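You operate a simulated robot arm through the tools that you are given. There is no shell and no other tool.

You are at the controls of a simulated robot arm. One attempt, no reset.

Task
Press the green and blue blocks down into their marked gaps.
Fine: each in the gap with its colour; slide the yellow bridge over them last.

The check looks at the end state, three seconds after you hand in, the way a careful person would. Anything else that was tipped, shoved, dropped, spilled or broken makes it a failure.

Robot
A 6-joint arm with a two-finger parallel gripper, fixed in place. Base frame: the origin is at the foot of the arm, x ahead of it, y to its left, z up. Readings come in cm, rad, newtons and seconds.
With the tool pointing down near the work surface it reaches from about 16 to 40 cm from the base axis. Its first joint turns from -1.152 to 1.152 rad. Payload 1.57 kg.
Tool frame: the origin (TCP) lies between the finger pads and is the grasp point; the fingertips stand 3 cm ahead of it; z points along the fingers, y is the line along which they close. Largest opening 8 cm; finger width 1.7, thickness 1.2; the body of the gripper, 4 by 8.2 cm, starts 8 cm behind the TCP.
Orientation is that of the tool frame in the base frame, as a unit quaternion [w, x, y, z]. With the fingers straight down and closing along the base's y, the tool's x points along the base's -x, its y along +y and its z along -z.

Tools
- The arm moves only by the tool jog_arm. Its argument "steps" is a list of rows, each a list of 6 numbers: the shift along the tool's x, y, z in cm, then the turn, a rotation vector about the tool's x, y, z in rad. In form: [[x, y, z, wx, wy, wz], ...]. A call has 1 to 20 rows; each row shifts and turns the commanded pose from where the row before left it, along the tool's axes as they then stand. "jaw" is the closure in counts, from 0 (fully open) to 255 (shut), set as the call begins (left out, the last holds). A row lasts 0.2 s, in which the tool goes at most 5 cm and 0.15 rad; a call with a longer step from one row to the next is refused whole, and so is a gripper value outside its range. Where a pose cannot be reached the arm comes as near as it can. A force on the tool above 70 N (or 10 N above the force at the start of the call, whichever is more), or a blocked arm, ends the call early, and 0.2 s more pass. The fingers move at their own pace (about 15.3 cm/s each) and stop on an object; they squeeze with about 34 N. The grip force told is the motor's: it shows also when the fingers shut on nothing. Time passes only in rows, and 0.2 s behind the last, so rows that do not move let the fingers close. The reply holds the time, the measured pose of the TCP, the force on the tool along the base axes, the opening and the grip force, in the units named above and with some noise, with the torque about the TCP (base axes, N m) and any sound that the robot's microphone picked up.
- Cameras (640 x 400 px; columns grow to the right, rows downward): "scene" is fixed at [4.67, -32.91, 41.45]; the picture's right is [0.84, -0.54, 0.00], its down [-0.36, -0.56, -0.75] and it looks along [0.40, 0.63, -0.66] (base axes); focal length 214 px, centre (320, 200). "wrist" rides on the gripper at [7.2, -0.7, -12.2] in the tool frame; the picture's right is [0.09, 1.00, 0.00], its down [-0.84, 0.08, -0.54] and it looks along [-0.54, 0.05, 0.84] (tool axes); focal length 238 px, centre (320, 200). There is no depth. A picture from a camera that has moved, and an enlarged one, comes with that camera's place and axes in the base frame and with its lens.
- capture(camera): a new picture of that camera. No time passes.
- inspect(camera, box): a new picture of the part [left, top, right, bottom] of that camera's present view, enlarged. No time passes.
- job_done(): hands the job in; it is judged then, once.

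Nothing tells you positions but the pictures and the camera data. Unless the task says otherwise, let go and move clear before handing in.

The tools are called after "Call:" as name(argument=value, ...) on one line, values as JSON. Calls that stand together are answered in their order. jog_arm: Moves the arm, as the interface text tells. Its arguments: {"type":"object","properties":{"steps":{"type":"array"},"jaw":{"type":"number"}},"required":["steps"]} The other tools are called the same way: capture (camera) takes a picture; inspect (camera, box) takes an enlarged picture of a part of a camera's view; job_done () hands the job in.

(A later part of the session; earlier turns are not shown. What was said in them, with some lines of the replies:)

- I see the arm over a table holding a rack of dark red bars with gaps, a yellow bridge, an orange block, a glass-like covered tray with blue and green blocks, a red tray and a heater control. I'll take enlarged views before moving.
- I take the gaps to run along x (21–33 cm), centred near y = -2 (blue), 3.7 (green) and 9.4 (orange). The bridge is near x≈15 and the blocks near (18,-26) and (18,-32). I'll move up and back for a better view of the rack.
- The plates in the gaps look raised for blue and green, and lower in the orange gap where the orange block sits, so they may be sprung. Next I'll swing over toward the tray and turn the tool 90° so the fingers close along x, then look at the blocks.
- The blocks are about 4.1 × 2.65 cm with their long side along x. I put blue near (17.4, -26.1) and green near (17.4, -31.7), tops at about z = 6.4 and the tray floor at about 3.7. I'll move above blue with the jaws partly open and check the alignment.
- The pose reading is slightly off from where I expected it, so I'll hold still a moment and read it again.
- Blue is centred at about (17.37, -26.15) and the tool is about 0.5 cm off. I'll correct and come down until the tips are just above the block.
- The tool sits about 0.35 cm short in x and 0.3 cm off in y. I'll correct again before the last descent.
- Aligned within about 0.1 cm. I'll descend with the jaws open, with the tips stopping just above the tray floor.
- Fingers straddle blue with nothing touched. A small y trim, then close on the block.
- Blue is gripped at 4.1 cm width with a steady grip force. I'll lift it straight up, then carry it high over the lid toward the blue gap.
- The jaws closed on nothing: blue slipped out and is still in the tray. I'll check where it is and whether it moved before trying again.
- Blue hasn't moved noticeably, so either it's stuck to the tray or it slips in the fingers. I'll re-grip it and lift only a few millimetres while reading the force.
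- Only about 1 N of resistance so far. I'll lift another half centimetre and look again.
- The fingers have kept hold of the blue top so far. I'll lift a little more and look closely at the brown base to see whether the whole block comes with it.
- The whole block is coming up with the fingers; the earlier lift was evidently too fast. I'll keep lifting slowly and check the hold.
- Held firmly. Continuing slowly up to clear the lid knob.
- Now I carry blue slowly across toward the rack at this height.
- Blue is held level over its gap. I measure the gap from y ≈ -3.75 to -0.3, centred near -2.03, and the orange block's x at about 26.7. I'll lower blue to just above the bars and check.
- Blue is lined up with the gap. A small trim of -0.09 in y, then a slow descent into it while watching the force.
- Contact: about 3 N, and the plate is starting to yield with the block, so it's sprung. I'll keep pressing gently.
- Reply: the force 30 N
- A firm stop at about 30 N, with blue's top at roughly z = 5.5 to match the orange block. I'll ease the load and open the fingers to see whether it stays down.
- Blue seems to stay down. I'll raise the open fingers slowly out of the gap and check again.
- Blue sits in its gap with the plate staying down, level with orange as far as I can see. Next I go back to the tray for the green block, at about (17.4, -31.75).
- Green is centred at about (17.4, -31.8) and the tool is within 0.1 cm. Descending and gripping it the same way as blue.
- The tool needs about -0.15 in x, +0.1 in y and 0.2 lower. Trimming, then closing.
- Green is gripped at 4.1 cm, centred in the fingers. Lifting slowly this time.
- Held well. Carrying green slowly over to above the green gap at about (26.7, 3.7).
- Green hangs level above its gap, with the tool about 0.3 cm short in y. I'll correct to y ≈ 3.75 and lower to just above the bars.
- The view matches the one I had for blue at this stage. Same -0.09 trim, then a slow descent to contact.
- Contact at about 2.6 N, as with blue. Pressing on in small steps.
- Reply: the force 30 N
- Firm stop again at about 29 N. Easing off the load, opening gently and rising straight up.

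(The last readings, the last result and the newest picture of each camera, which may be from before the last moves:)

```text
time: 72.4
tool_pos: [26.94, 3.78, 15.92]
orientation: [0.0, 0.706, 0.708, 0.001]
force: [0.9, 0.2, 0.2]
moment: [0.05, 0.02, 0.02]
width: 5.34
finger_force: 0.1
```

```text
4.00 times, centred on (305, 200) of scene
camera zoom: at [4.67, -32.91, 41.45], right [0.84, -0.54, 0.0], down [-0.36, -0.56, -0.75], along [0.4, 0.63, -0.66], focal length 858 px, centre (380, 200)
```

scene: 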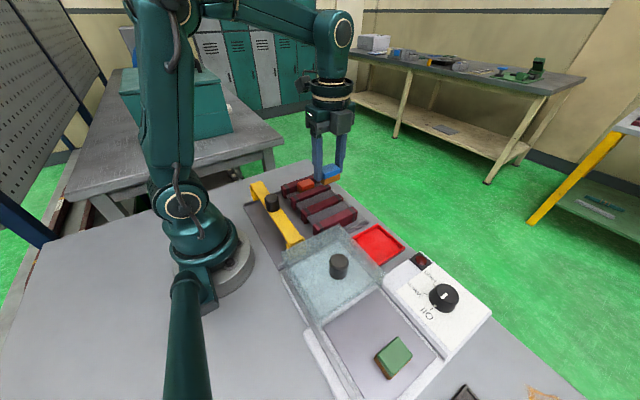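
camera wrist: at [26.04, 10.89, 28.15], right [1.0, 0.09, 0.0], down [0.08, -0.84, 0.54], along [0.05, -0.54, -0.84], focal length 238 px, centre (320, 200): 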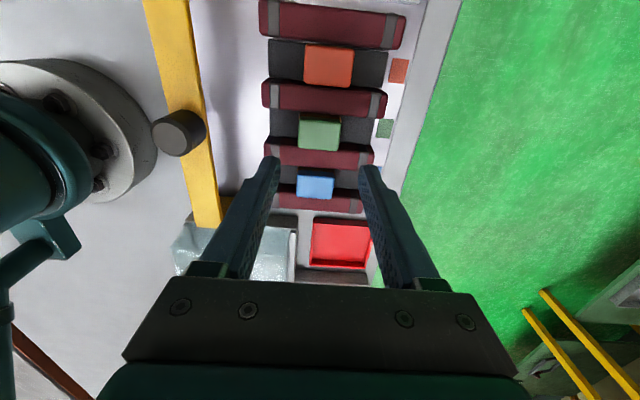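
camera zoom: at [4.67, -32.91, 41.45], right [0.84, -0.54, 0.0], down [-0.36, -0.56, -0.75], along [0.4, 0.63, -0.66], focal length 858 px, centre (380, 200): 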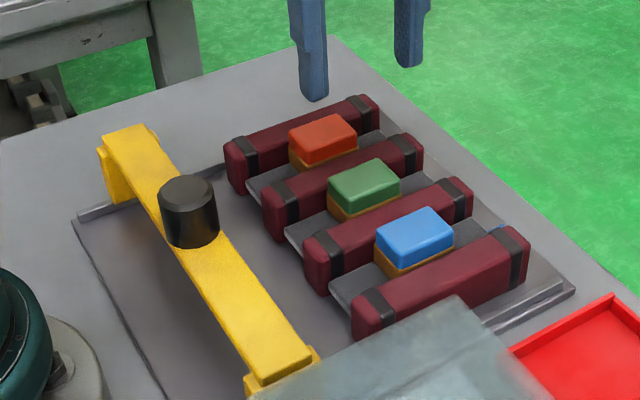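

All three blocks look level. I'll zoom in to confirm their heights before touching the bridge.

Call:
inspect(camera="scene", box=[290, 170, 370, 230])

Call:
inspect(camera="wrist", box=[240, 0, 420, 220])

Call:
inspect(camera="scene", box=[240, 170, 320, 260])

```text
6.67 times, centred on (330, 200) of scene
camera zoom: at [4.67, -32.91, 41.45], right [0.84, -0.54, 0.0], down [-0.36, -0.56, -0.75], along [0.4, 0.63, -0.66], focal length 1430 px, centre (253, 200)
```

zoom: 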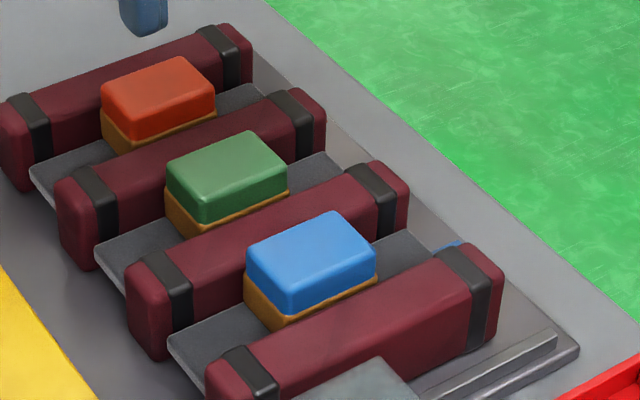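

```text
1.82 times, centred on (330, 110) of wrist
camera zoom: at [26.04, 10.89, 28.15], right [1.0, 0.09, 0.0], down [0.08, -0.84, 0.54], along [0.05, -0.54, -0.84], focal length 433 px, centre (302, 364)
```

zoom: 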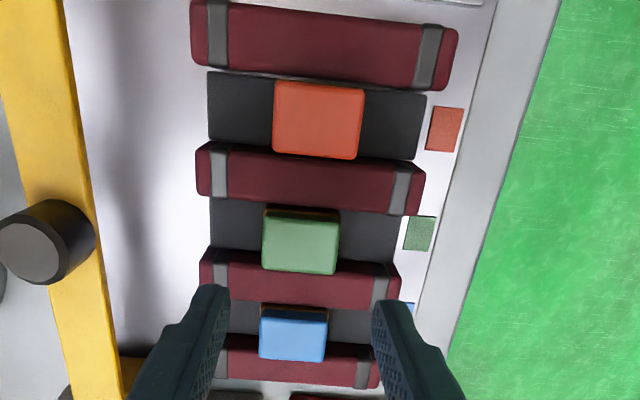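

```text
4.44 times, centred on (280, 215) of scene
camera zoom: at [4.67, -32.91, 41.45], right [0.84, -0.54, 0.0], down [-0.36, -0.56, -0.75], along [0.4, 0.63, -0.66], focal length 953 px, centre (498, 133)
```

zoom: 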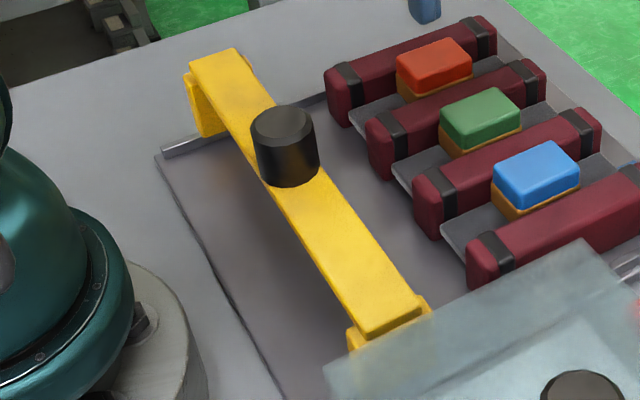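

Green and blue sit as low as orange, all near x ≈ 26.7. The bridge's black handle is at about (14.85, 3.7), 3.1 cm wide, top at z ≈ 9.7. I'll open fully and move high to straddle it along x, so the rear finger comes down behind the handle and pushes the bridge forward.

Call:
jog_arm(steps=[[0, 0, 0, 0, 0, 0], [0, -2, 0, 0, 0, 0], [0, -2.6, 0, 0, 0, 0], [0, -2.6, 0, 0, 0, 0], [0, -2.2, 0, 0, 0, 0], [0, -1, 0, 0, 0, 0], [0, 0, 0, 0, 0, 0], [0, 0, 0, 0, 0, 0]], jaw=0)

Call:
capture(camera="wrist")

Call:
capture(camera="scene")

```text
time: 74.2
tool_pos: [16.42, 3.79, 15.91]
orientation: [-0.001, 0.707, 0.708, 0.001]
force: [-0.8, -0.4, 0.7]
moment: [0.0, 0.02, 0.0]
width: 8.02
finger_force: 0.1
```

```text
taken
camera wrist: at [15.69, 10.89, 27.97], right [1.0, 0.09, 0.0], down [0.08, -0.84, 0.54], along [0.05, -0.54, -0.84], focal length 238 px, centre (320, 200)
```

wrist: 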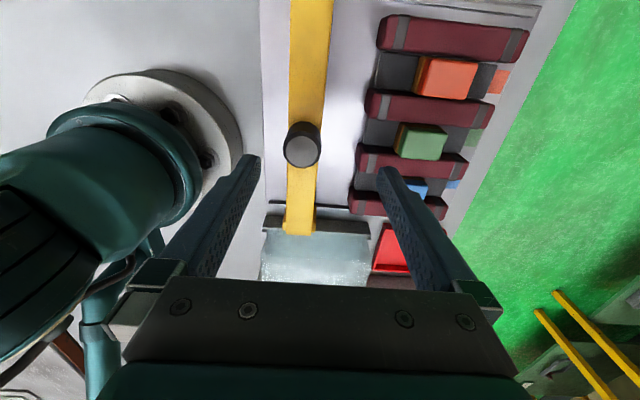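

```text
taken
```

scene: 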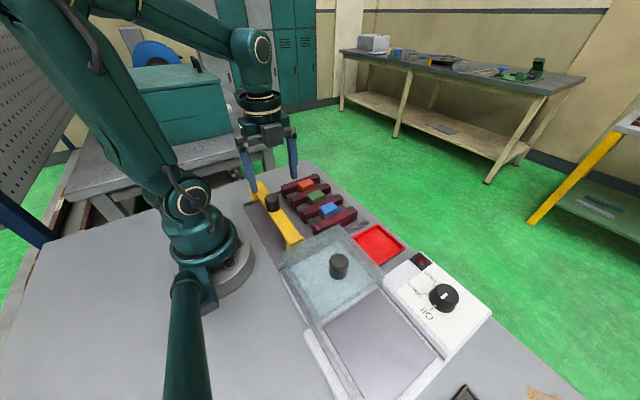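

The fingers would straddle the handle here, and gripping it would keep the bridge from tipping. I'll test whether the arm can reach directly over the handle (x ≈ 14.9) at this safe height.

Call:
jog_arm(steps=[[0, -0.5, 0, 0, 0, 0], [0, -0.5, 0, 0, 0, 0], [0, -0.5, 0, 0, 0, 0], [0, 0, 0, 0, 0, 0], [0, 0, 0, 0, 0, 0]])

Call:
capture(camera="wrist")

Call:
inspect(camera="scene", box=[200, 90, 330, 260])

```text
time: 75.4
tool_pos: [14.74, 3.78, 15.87]
orientation: [0.0, 0.706, 0.708, 0.002]
force: [-0.5, -0.1, 0.6]
moment: [-0.04, 0.0, 0.0]
width: 8.01
finger_force: 0.0
```

```text
taken
camera wrist: at [13.95, 10.92, 28.01], right [1.0, 0.09, 0.0], down [0.08, -0.84, 0.54], along [0.05, -0.54, -0.84], focal length 238 px, centre (320, 200)
```

wrist: 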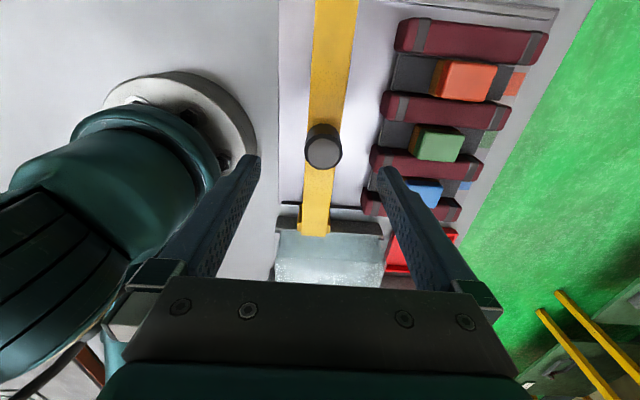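

```text
2.35 times, centred on (265, 175) of scene
camera zoom: at [4.67, -32.91, 41.45], right [0.84, -0.54, 0.0], down [-0.36, -0.56, -0.75], along [0.4, 0.63, -0.66], focal length 505 px, centre (449, 259)
```

zoom: 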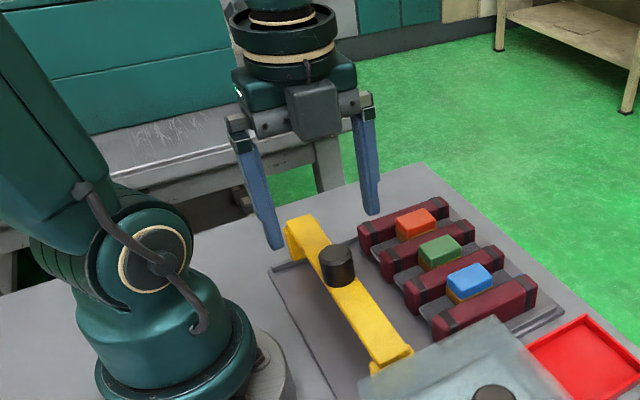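

The reach is fine: the handle is centred between the fingers, at x ≈ 14.83 and y ≈ 3.75. Lowering until the tips are about 0.5 cm above the bridge top.

Call:
jog_arm(steps=[[0.03, 0.17, 0.8, 0, 0, 0], [0, 0, 1, 0, 0, 0], [0, 0, 1, 0, 0, 0], [0, 0, 1, 0, 0, 0], [0, 0, 0.8, 0, 0, 0], [0, 0, 0, 0, 0, 0], [0, 0, 0, 0, 0, 0]])

Call:
capture(camera="wrist")

Call:
inspect(camera="scene", box=[220, 130, 330, 250])

```text
time: 77.0
tool_pos: [14.95, 3.86, 11.21]
orientation: [-0.001, 0.707, 0.707, 0.002]
force: [0.4, -0.6, 0.2]
moment: [0.02, 0.0, 0.01]
width: 7.99
finger_force: 0.1
```

```text
taken
camera wrist: at [14.15, 11.03, 23.27], right [1.0, 0.09, 0.0], down [0.08, -0.84, 0.54], along [0.05, -0.54, -0.84], focal length 238 px, centre (320, 200)
```

wrist: 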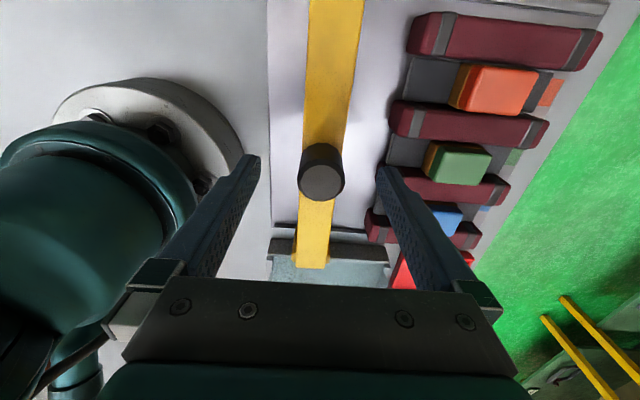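

```text
3.33 times, centred on (275, 190) of scene
camera zoom: at [4.67, -32.91, 41.45], right [0.84, -0.54, 0.0], down [-0.36, -0.56, -0.75], along [0.4, 0.63, -0.66], focal length 715 px, centre (470, 233)
```

zoom: 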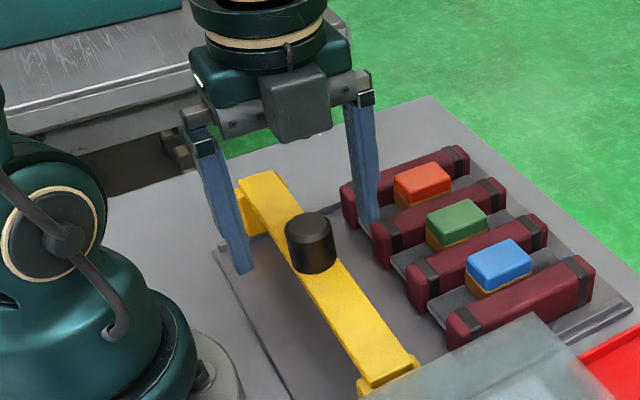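

Call:
jog_arm(steps=[[0, 0, 0.4, 0, 0, 0], [0, 0, 0.4, 0, 0, 0], [0, 0, 0, 0, 0, 0], [0, 0, 0, 0, 0, 0]])

Call:
jog_arm(steps=[[0, 0, 0, 0, 0, 0], [0, 0, 0, 0, 0, 0]], jaw=110)

Call:
capture(camera="wrist")

Call:
inspect(camera="scene", box=[220, 130, 330, 250])

```text
time: 78.0
tool_pos: [14.98, 3.9, 10.51]
orientation: [-0.001, 0.707, 0.707, 0.0]
force: [0.4, 0.2, -0.3]
moment: [-0.01, 0.02, 0.01]
width: 7.98
finger_force: 0.1
```

```text
time: 78.6
tool_pos: [14.94, 3.76, 10.43]
orientation: [0.0, 0.706, 0.708, 0.001]
force: [0.1, 0.4, -0.3]
moment: [0.0, 0.01, 0.03]
width: 4.57
finger_force: 0.0
```

```text
taken
camera wrist: at [14.22, 11.04, 22.6], right [1.0, 0.09, 0.0], down [0.08, -0.84, 0.54], along [0.05, -0.54, -0.84], focal length 238 px, centre (320, 200)
```

wrist: 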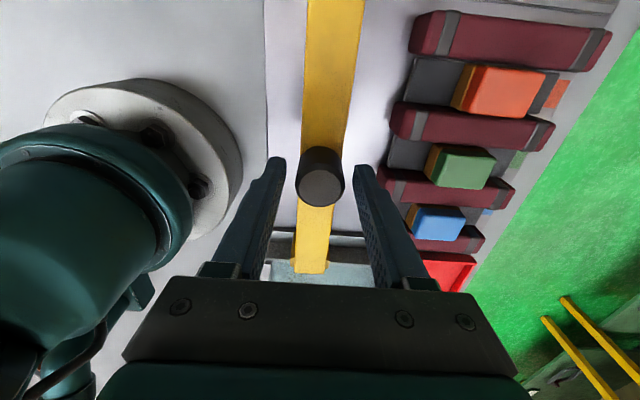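

```text
3.33 times, centred on (275, 190) of scene
camera zoom: at [4.67, -32.91, 41.45], right [0.84, -0.54, 0.0], down [-0.36, -0.56, -0.75], along [0.4, 0.63, -0.66], focal length 715 px, centre (470, 233)
```

zoom: 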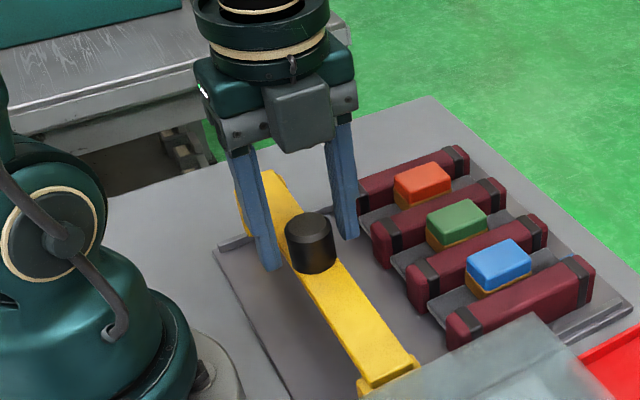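

Call:
jog_arm(steps=[[0, 0, 0.15, 0, 0, 0], [0, 0, 0, 0, 0, 0], [0, 0, 0, 0, 0, 0]], jaw=145)

Call:
inspect(camera="wrist", box=[250, 100, 400, 220])

Call:
inspect(camera="scene", box=[240, 150, 310, 230])

```text
time: 79.4
tool_pos: [15.0, 3.74, 10.43]
orientation: [0.0, 0.706, 0.708, 0.001]
force: [-0.1, -0.1, 0.2]
moment: [-0.01, 0.0, -0.03]
width: 3.48
finger_force: 0.0
```

```text
3.33 times, centred on (325, 160) of wrist
camera zoom: at [14.25, 11.0, 22.39], right [1.0, 0.09, 0.0], down [0.08, -0.84, 0.54], along [0.05, -0.54, -0.84], focal length 794 px, centre (303, 333)
```

zoom: 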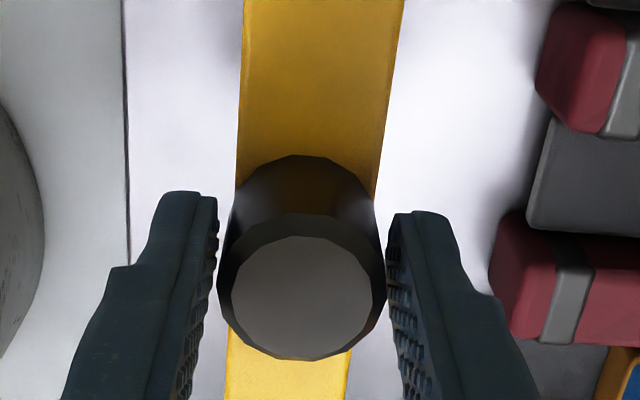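

```text
5.00 times, centred on (275, 190) of scene
camera zoom: at [4.67, -32.91, 41.45], right [0.84, -0.54, 0.0], down [-0.36, -0.56, -0.75], along [0.4, 0.63, -0.66], focal length 1072 px, centre (545, 250)
```

zoom: 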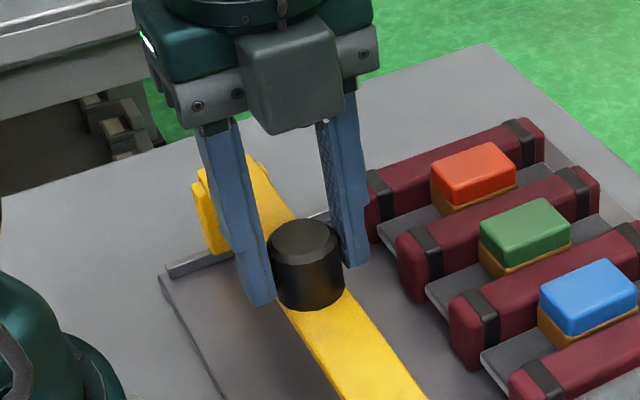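

The handle sits between the fingers with a couple of millimetres to spare. I'll narrow that slightly so it's guided without being lifted, and slide forward about 1 cm as a test.

Call:
jog_arm(steps=[[0, 0, 0, 0, 0, 0], [0, 0.15, 0, 0, 0, 0], [0, 0.2, 0, 0, 0, 0], [0, 0.25, 0, 0, 0, 0], [0, 0.25, 0, 0, 0, 0], [0, 0.15, 0, 0, 0, 0], [0, 0, 0, 0, 0, 0]], jaw=150)

Call:
inspect(camera="wrist", box=[250, 100, 400, 220])

Call:
inspect(camera="scene", box=[240, 150, 360, 260])

```text
time: 81.0
tool_pos: [15.88, 3.74, 10.29]
orientation: [0.001, 0.706, 0.708, 0.001]
force: [-0.7, 0.8, 0.2]
moment: [-0.01, 0.04, -0.04]
width: 3.37
finger_force: 0.8
```

```text
3.33 times, centred on (325, 160) of wrist
camera zoom: at [15.19, 10.96, 22.4], right [1.0, 0.09, 0.0], down [0.08, -0.84, 0.54], along [0.05, -0.54, -0.84], focal length 794 px, centre (303, 333)
```

zoom: 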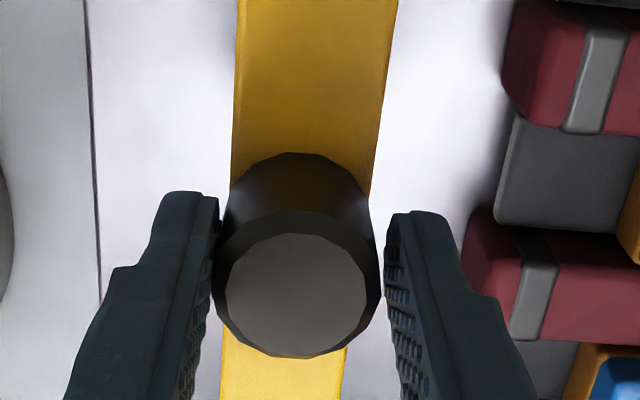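

```text
3.64 times, centred on (300, 205) of scene
camera zoom: at [4.67, -32.91, 41.45], right [0.84, -0.54, 0.0], down [-0.36, -0.56, -0.75], along [0.4, 0.63, -0.66], focal length 780 px, centre (393, 182)
```

zoom: 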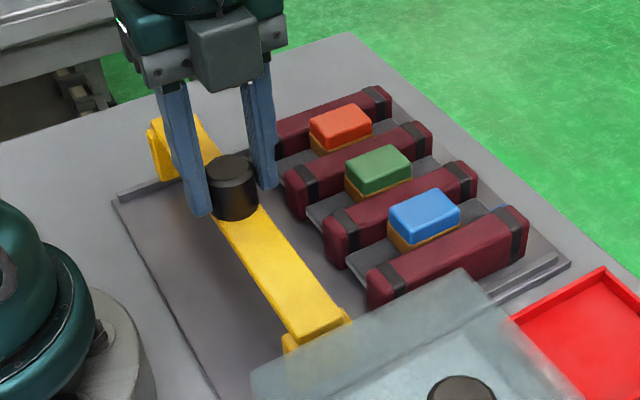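

The bridge slides smoothly, upright, with under 1 N. Continuing forward to just short of the blocks.

Call:
jog_arm(steps=[[0, 0.2, 0, 0, 0, 0], [0, 0.3, 0, 0, 0, 0], [0, 0.35, 0, 0, 0, 0], [0, 0.35, 0, 0, 0, 0], [0, 0.35, 0, 0, 0, 0], [0, 0.35, 0, 0, 0, 0], [0, 0.35, 0, 0, 0, 0], [0, 0.35, 0, 0, 0, 0], [0, 0.35, 0, 0, 0, 0], [0, 0.35, 0, 0, 0, 0], [0, 0.35, 0, 0, 0, 0], [0, 0.3, 0, 0, 0, 0], [0, 0.2, 0, 0, 0, 0], [0, 0, 0, 0, 0, 0]])

Call:
capture(camera="wrist")

Call:
inspect(camera="scene", box=[240, 150, 360, 260])

```text
time: 84.0
tool_pos: [20.05, 3.81, 10.25]
orientation: [0.0, 0.707, 0.707, 0.001]
force: [-0.5, 0.8, 0.4]
moment: [0.01, 0.04, 0.0]
width: 3.37
finger_force: 0.5
```

```text
taken
camera wrist: at [19.3, 10.99, 22.4], right [1.0, 0.09, 0.0], down [0.08, -0.84, 0.54], along [0.05, -0.54, -0.84], focal length 238 px, centre (320, 200)
```

wrist: 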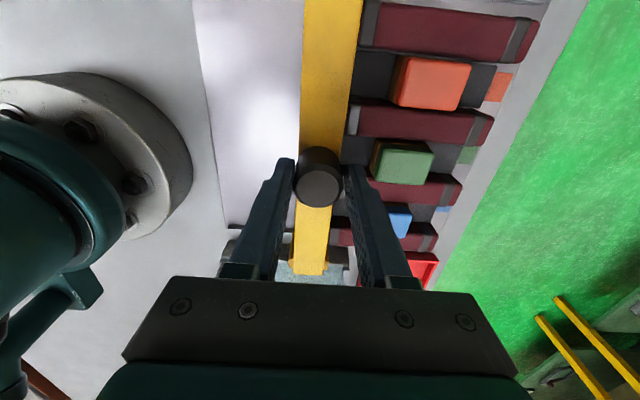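

```text
3.64 times, centred on (300, 205) of scene
camera zoom: at [4.67, -32.91, 41.45], right [0.84, -0.54, 0.0], down [-0.36, -0.56, -0.75], along [0.4, 0.63, -0.66], focal length 780 px, centre (393, 182)
```

zoom: 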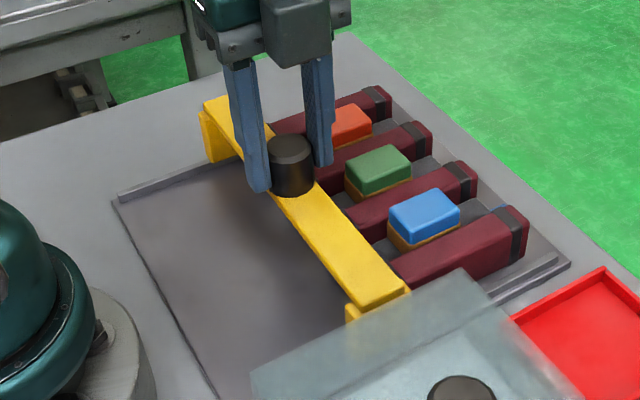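

Call:
jog_arm(steps=[[0, 0.2, 0, 0, 0, 0], [0, 0.3, 0, 0, 0, 0], [0, 0.35, 0, 0, 0, 0], [0, 0.35, 0, 0, 0, 0], [0, 0.35, 0, 0, 0, 0], [0, 0.3, 0, 0, 0, 0], [0, 0.2, 0, 0, 0, 0], [0, 0, 0, 0, 0, 0]])

Call:
inspect(camera="wrist", box=[260, 0, 500, 220])

Call:
inspect(camera="scene", box=[280, 165, 360, 245])

```text
time: 85.8
tool_pos: [22.12, 3.87, 10.36]
orientation: [-0.001, 0.707, 0.707, 0.0]
force: [-0.5, -0.9, 0.4]
moment: [0.0, 0.02, 0.0]
width: 3.39
finger_force: 0.6
```

```text
1.82 times, centred on (380, 110) of wrist
camera zoom: at [21.45, 11.03, 22.4], right [1.0, 0.09, 0.0], down [0.08, -0.84, 0.54], along [0.05, -0.54, -0.84], focal length 433 px, centre (211, 364)
```

zoom: 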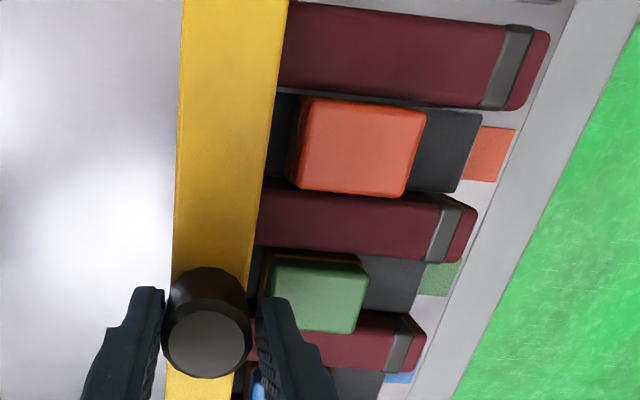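

```text
5.00 times, centred on (320, 205) of scene
camera zoom: at [4.67, -32.91, 41.45], right [0.84, -0.54, 0.0], down [-0.36, -0.56, -0.75], along [0.4, 0.63, -0.66], focal length 1072 px, centre (320, 175)
```

zoom: 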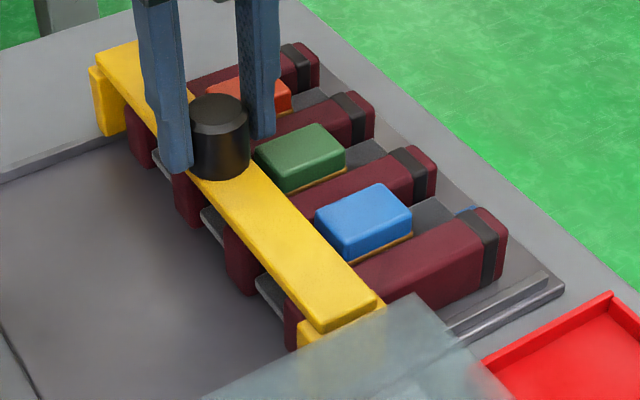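

The bridge front is just short of the blocks. I'll go on in small steps, checking for any sign of contact with the block tops.

Call:
jog_arm(steps=[[0, 0.15, 0, 0, 0, 0], [0, 0.15, 0, 0, 0, 0], [0, 0.15, 0, 0, 0, 0], [0, 0.15, 0, 0, 0, 0], [0, 0.15, 0, 0, 0, 0], [0, 0.15, 0, 0, 0, 0], [0, 0.15, 0, 0, 0, 0]])

Call:
jog_arm(steps=[[0, 0.15, 0, 0, 0, 0], [0, 0.15, 0, 0, 0, 0], [0, 0.15, 0, 0, 0, 0]])

Call:
inspect(camera="wrist", box=[260, 0, 500, 220])

Call:
inspect(camera="scene", box=[280, 165, 360, 245])

```text
time: 87.4
tool_pos: [23.21, 3.91, 10.32]
orientation: [-0.001, 0.706, 0.708, 0.002]
force: [-2.5, 0.4, -0.3]
moment: [0.02, 0.03, -0.04]
width: 3.39
finger_force: 0.6
```

```text
time: 88.2
tool_pos: [23.72, 3.83, 10.14]
orientation: [-0.001, 0.707, 0.707, 0.001]
force: [-0.9, 0.6, -0.8]
moment: [0.03, 0.02, -0.04]
width: 3.4
finger_force: 0.1
```

```text
1.82 times, centred on (380, 110) of wrist
camera zoom: at [22.93, 11.02, 22.38], right [1.0, 0.09, 0.0], down [0.08, -0.84, 0.54], along [0.05, -0.54, -0.84], focal length 433 px, centre (211, 364)
```

zoom: 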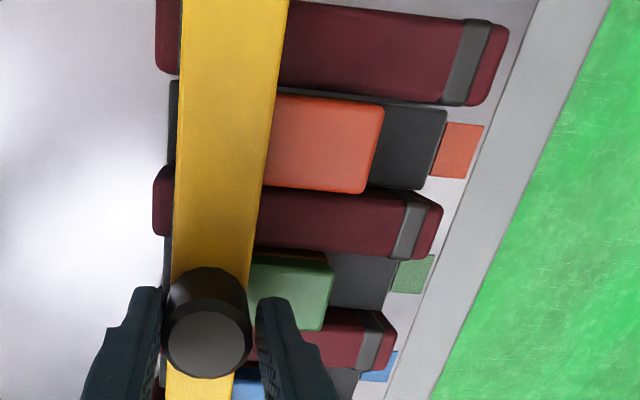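

```text
5.00 times, centred on (320, 205) of scene
camera zoom: at [4.67, -32.91, 41.45], right [0.84, -0.54, 0.0], down [-0.36, -0.56, -0.75], along [0.4, 0.63, -0.66], focal length 1072 px, centre (320, 175)
```

zoom: 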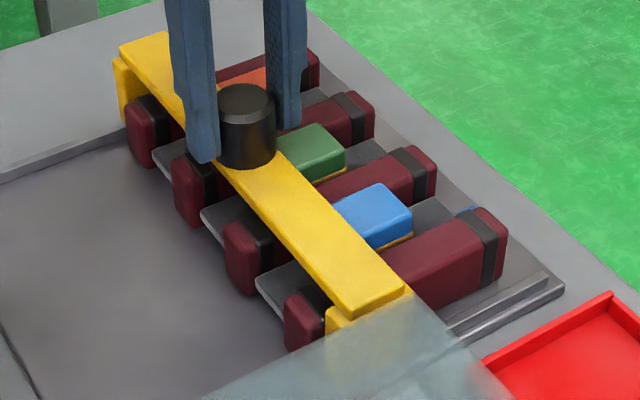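

The bridge is passing over the blocks without moving them. Continuing until it's centred over them at x ≈ 26.7.

Call:
jog_arm(steps=[[0, 0.15, 0, 0, 0, 0], [0, 0.2, 0, 0, 0, 0], [0, 0.25, 0, 0, 0, 0], [0, 0.25, 0, 0, 0, 0], [0, 0.25, 0, 0, 0, 0], [0, 0.25, 0, 0, 0, 0], [0, 0.2, 0, 0, 0, 0], [0, 0.15, 0, 0, 0, 0]])

Call:
inspect(camera="wrist", box=[260, 0, 500, 220])

Call:
inspect(camera="scene", box=[280, 165, 360, 245])

```text
time: 90.0
tool_pos: [25.37, 3.83, 10.34]
orientation: [-0.001, 0.707, 0.707, 0.001]
force: [-1.6, 0.5, 0.6]
moment: [0.01, 0.05, 0.01]
width: 3.38
finger_force: 1.0
```

```text
1.82 times, centred on (380, 110) of wrist
camera zoom: at [24.62, 10.99, 22.4], right [1.0, 0.09, 0.0], down [0.08, -0.84, 0.54], along [0.05, -0.54, -0.84], focal length 433 px, centre (211, 364)
```

zoom: 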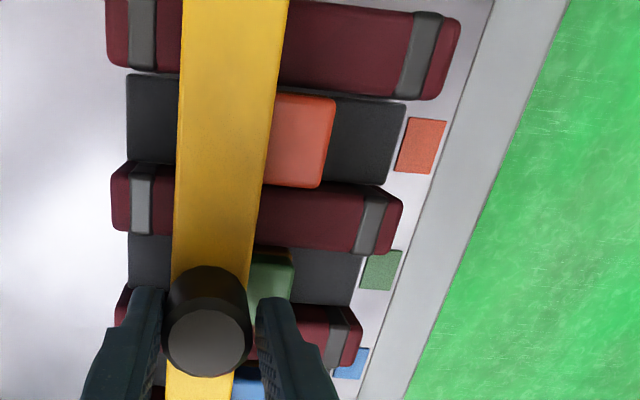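

```text
5.00 times, centred on (320, 205) of scene
camera zoom: at [4.67, -32.91, 41.45], right [0.84, -0.54, 0.0], down [-0.36, -0.56, -0.75], along [0.4, 0.63, -0.66], focal length 1072 px, centre (320, 175)
```

zoom: 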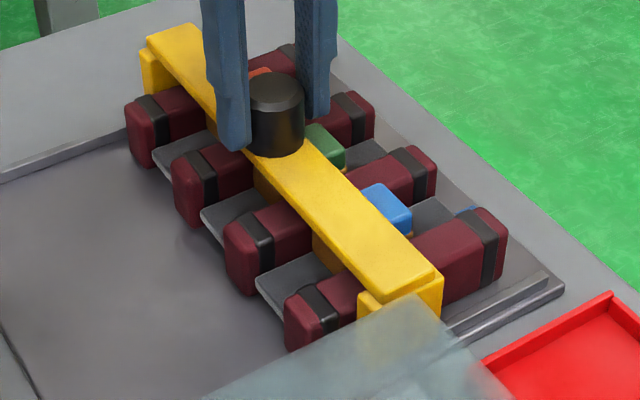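

Call:
jog_arm(steps=[[0, 0.15, 0, 0, 0, 0], [0, 0.2, 0, 0, 0, 0], [0, 0.25, 0, 0, 0, 0], [0, 0.25, 0, 0, 0, 0], [0, 0.25, 0, 0, 0, 0], [0, 0.2, 0, 0, 0, 0], [0, 0.15, 0, 0, 0, 0], [0, 0.05, 0, 0, 0, 0], [0, 0, 0, 0, 0, 0]])

Call:
inspect(camera="wrist", box=[260, 0, 500, 220])

Call:
inspect(camera="scene", box=[280, 165, 360, 245])

```text
time: 92.0
tool_pos: [26.94, 3.82, 10.42]
orientation: [0.0, 0.706, 0.708, 0.001]
force: [0.4, -0.5, 0.9]
moment: [0.02, 0.01, -0.03]
width: 3.32
finger_force: 0.0
```

```text
1.82 times, centred on (380, 110) of wrist
camera zoom: at [26.11, 11.0, 22.42], right [1.0, 0.09, 0.0], down [0.08, -0.84, 0.54], along [0.05, -0.54, -0.84], focal length 433 px, centre (211, 364)
```

zoom: 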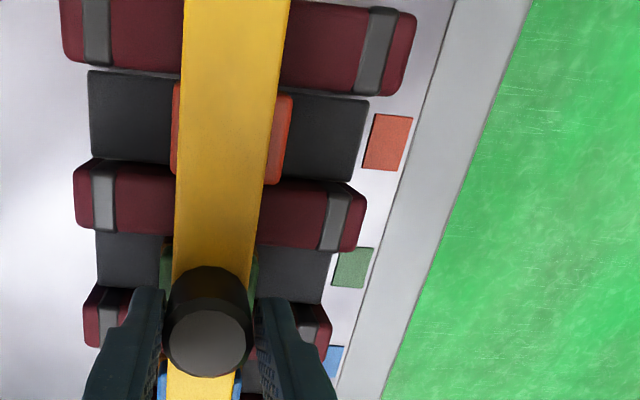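

```text
5.00 times, centred on (320, 205) of scene
camera zoom: at [4.67, -32.91, 41.45], right [0.84, -0.54, 0.0], down [-0.36, -0.56, -0.75], along [0.4, 0.63, -0.66], focal length 1072 px, centre (320, 175)
```

zoom: 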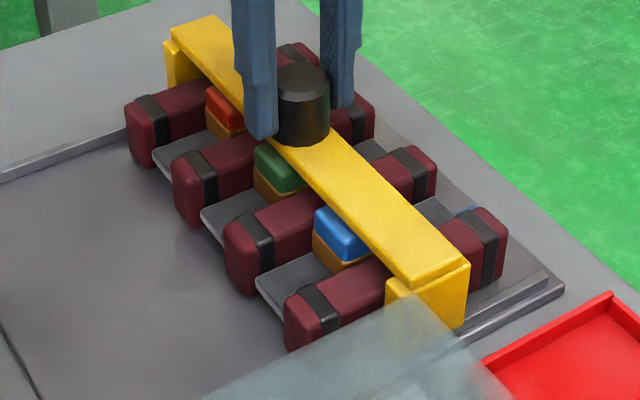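

The bridge now spans all three blocks, perhaps 0.2 cm short of centre. One small nudge, then I'll open the fingers and rise clear.

Call:
jog_arm(steps=[[0, 0.1, 0, 0, 0, 0], [0, 0.1, 0, 0, 0, 0], [0, 0, 0, 0, 0, 0]])

Call:
jog_arm(steps=[[0, 0, 0, 0, 0, 0], [0, 0, 0, 0, 0, 0]], jaw=90)

Call:
jog_arm(steps=[[0, 0, -0.4, 0, 0, 0], [0, 0, -0.8, 0, 0, 0], [0, 0, -1.2, 0, 0, 0], [0, 0, -2, 0, 0, 0], [0, 0, -2.5, 0, 0, 0], [0, 0, -2.5, 0, 0, 0], [0, 0, 0, 0, 0, 0]])

Call:
capture(camera="wrist")

Call:
capture(camera="scene")

Call:
inspect(camera="scene", box=[270, 150, 370, 245])

```text
time: 92.8
tool_pos: [27.08, 3.86, 10.33]
orientation: [-0.001, 0.707, 0.708, 0.001]
force: [-1.0, -0.1, -0.2]
moment: [0.01, 0.02, -0.01]
width: 3.37
finger_force: 0.2
```

```text
time: 93.4
tool_pos: [27.06, 3.9, 10.36]
orientation: [0.0, 0.706, 0.708, 0.001]
force: [0.1, -0.2, -0.3]
moment: [0.0, 0.04, 0.01]
width: 5.17
finger_force: 0.0
```

```text
time: 95.0
tool_pos: [27.0, 3.84, 19.71]
orientation: [-0.001, 0.706, 0.708, 0.001]
force: [0.4, -0.7, 0.2]
moment: [0.0, -0.02, -0.04]
width: 5.15
finger_force: 0.0
```

```text
taken
camera wrist: at [26.24, 10.91, 31.75], right [1.0, 0.09, 0.0], down [0.08, -0.84, 0.54], along [0.05, -0.54, -0.84], focal length 238 px, centre (320, 200)
```

wrist: 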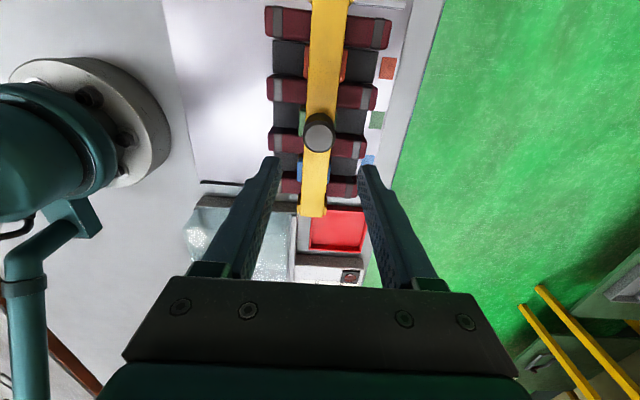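

```text
taken
```

scene: 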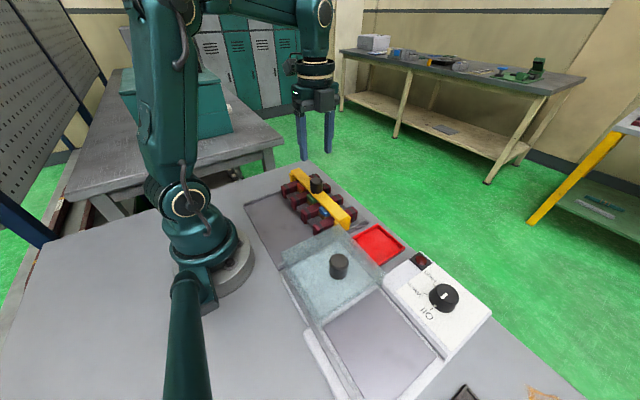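

```text
4.21 times, centred on (320, 198) of scene
camera zoom: at [4.67, -32.91, 41.45], right [0.84, -0.54, 0.0], down [-0.36, -0.56, -0.75], along [0.4, 0.63, -0.66], focal length 903 px, centre (320, 210)
```

zoom: 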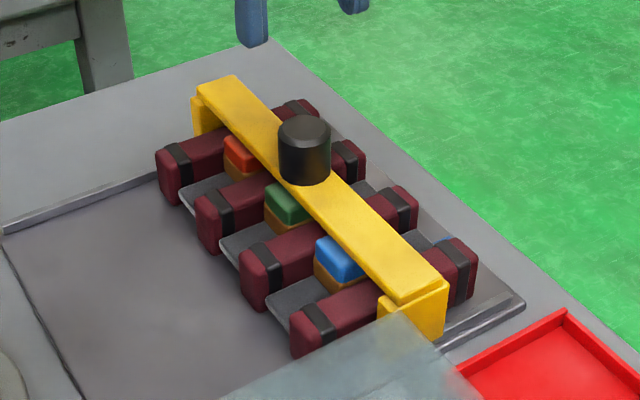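

Call:
inspect(camera="wrist", box=[250, 0, 410, 220])

Call:
inspect(camera="scene", box=[270, 220, 510, 400])

Call:
jog_arm(steps=[[0, 0, -2, 0, 0, 0], [0, 0, -2, 0, 0, 0], [0, 0, 0, 0, 0, 0], [0, 0, 0, 0, 0, 0], [0, 0, 0, 0, 0, 0], [0, 0, 0, 0, 0, 0]])

Call:
inspect(camera="scene", box=[280, 165, 360, 245])

```text
1.82 times, centred on (330, 110) of wrist
camera zoom: at [26.24, 10.91, 31.75], right [1.0, 0.09, 0.0], down [0.08, -0.84, 0.54], along [0.05, -0.54, -0.84], focal length 433 px, centre (302, 364)
```

zoom: 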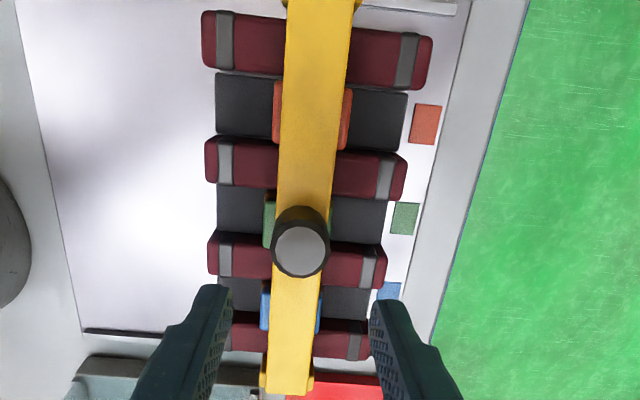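

```text
2.22 times, centred on (390, 310) of scene
camera zoom: at [4.67, -32.91, 41.45], right [0.84, -0.54, 0.0], down [-0.36, -0.56, -0.75], along [0.4, 0.63, -0.66], focal length 477 px, centre (164, -44)
```

zoom: 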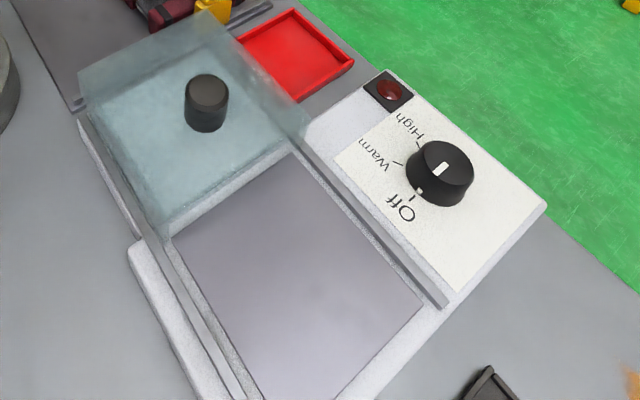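

```text
time: 96.4
tool_pos: [27.12, 3.96, 23.76]
orientation: [-0.002, 0.707, 0.708, 0.001]
force: [0.2, -0.2, -0.6]
moment: [-0.01, -0.01, 0.01]
width: 5.19
finger_force: 0.1
```

```text
5.00 times, centred on (320, 205) of scene
camera zoom: at [4.67, -32.91, 41.45], right [0.84, -0.54, 0.0], down [-0.36, -0.56, -0.75], along [0.4, 0.63, -0.66], focal length 1072 px, centre (320, 175)
```

zoom: 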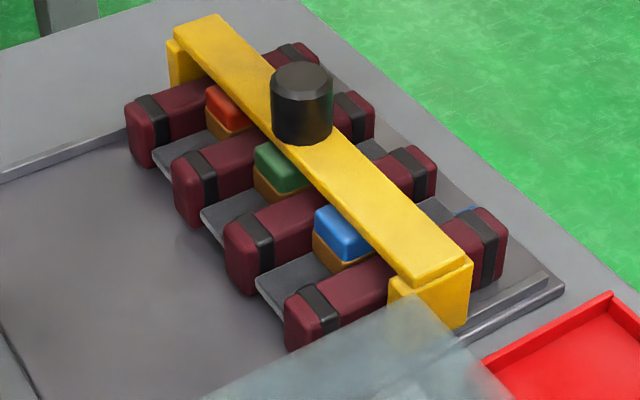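

Blue and green are pressed down in their matching gaps, level with orange, and the yellow bridge sits upright over all three. The lid, heater knob and red tray are where they were, and the arm is clear, so I'm handing in.

Call:
job_done()

```text
The job is handed in.
```

The green and blue blocks are pressed down in their matching gaps, and I slid the yellow bridge over them last. The job is handed in; no result has come back yet.

- **Blocks:** each went down until it met a firm stop at about 30 N. Both stayed down after I let go, level with the orange block as far as I can see.
- **Bridge:** it slid forward upright with very little resistance, passed over the blocks without moving them, and now covers all three.
- **Slip:** on my first try at lifting the blue block the fingers lost it, and it stayed in the tray or dropped back to the same spot. I lifted and carried both blocks slowly after that, and neither slipped again.
- **Everything else:** in the last pictures the lid, heater knob and red tray look untouched. The arm is open and well clear above the bridge.
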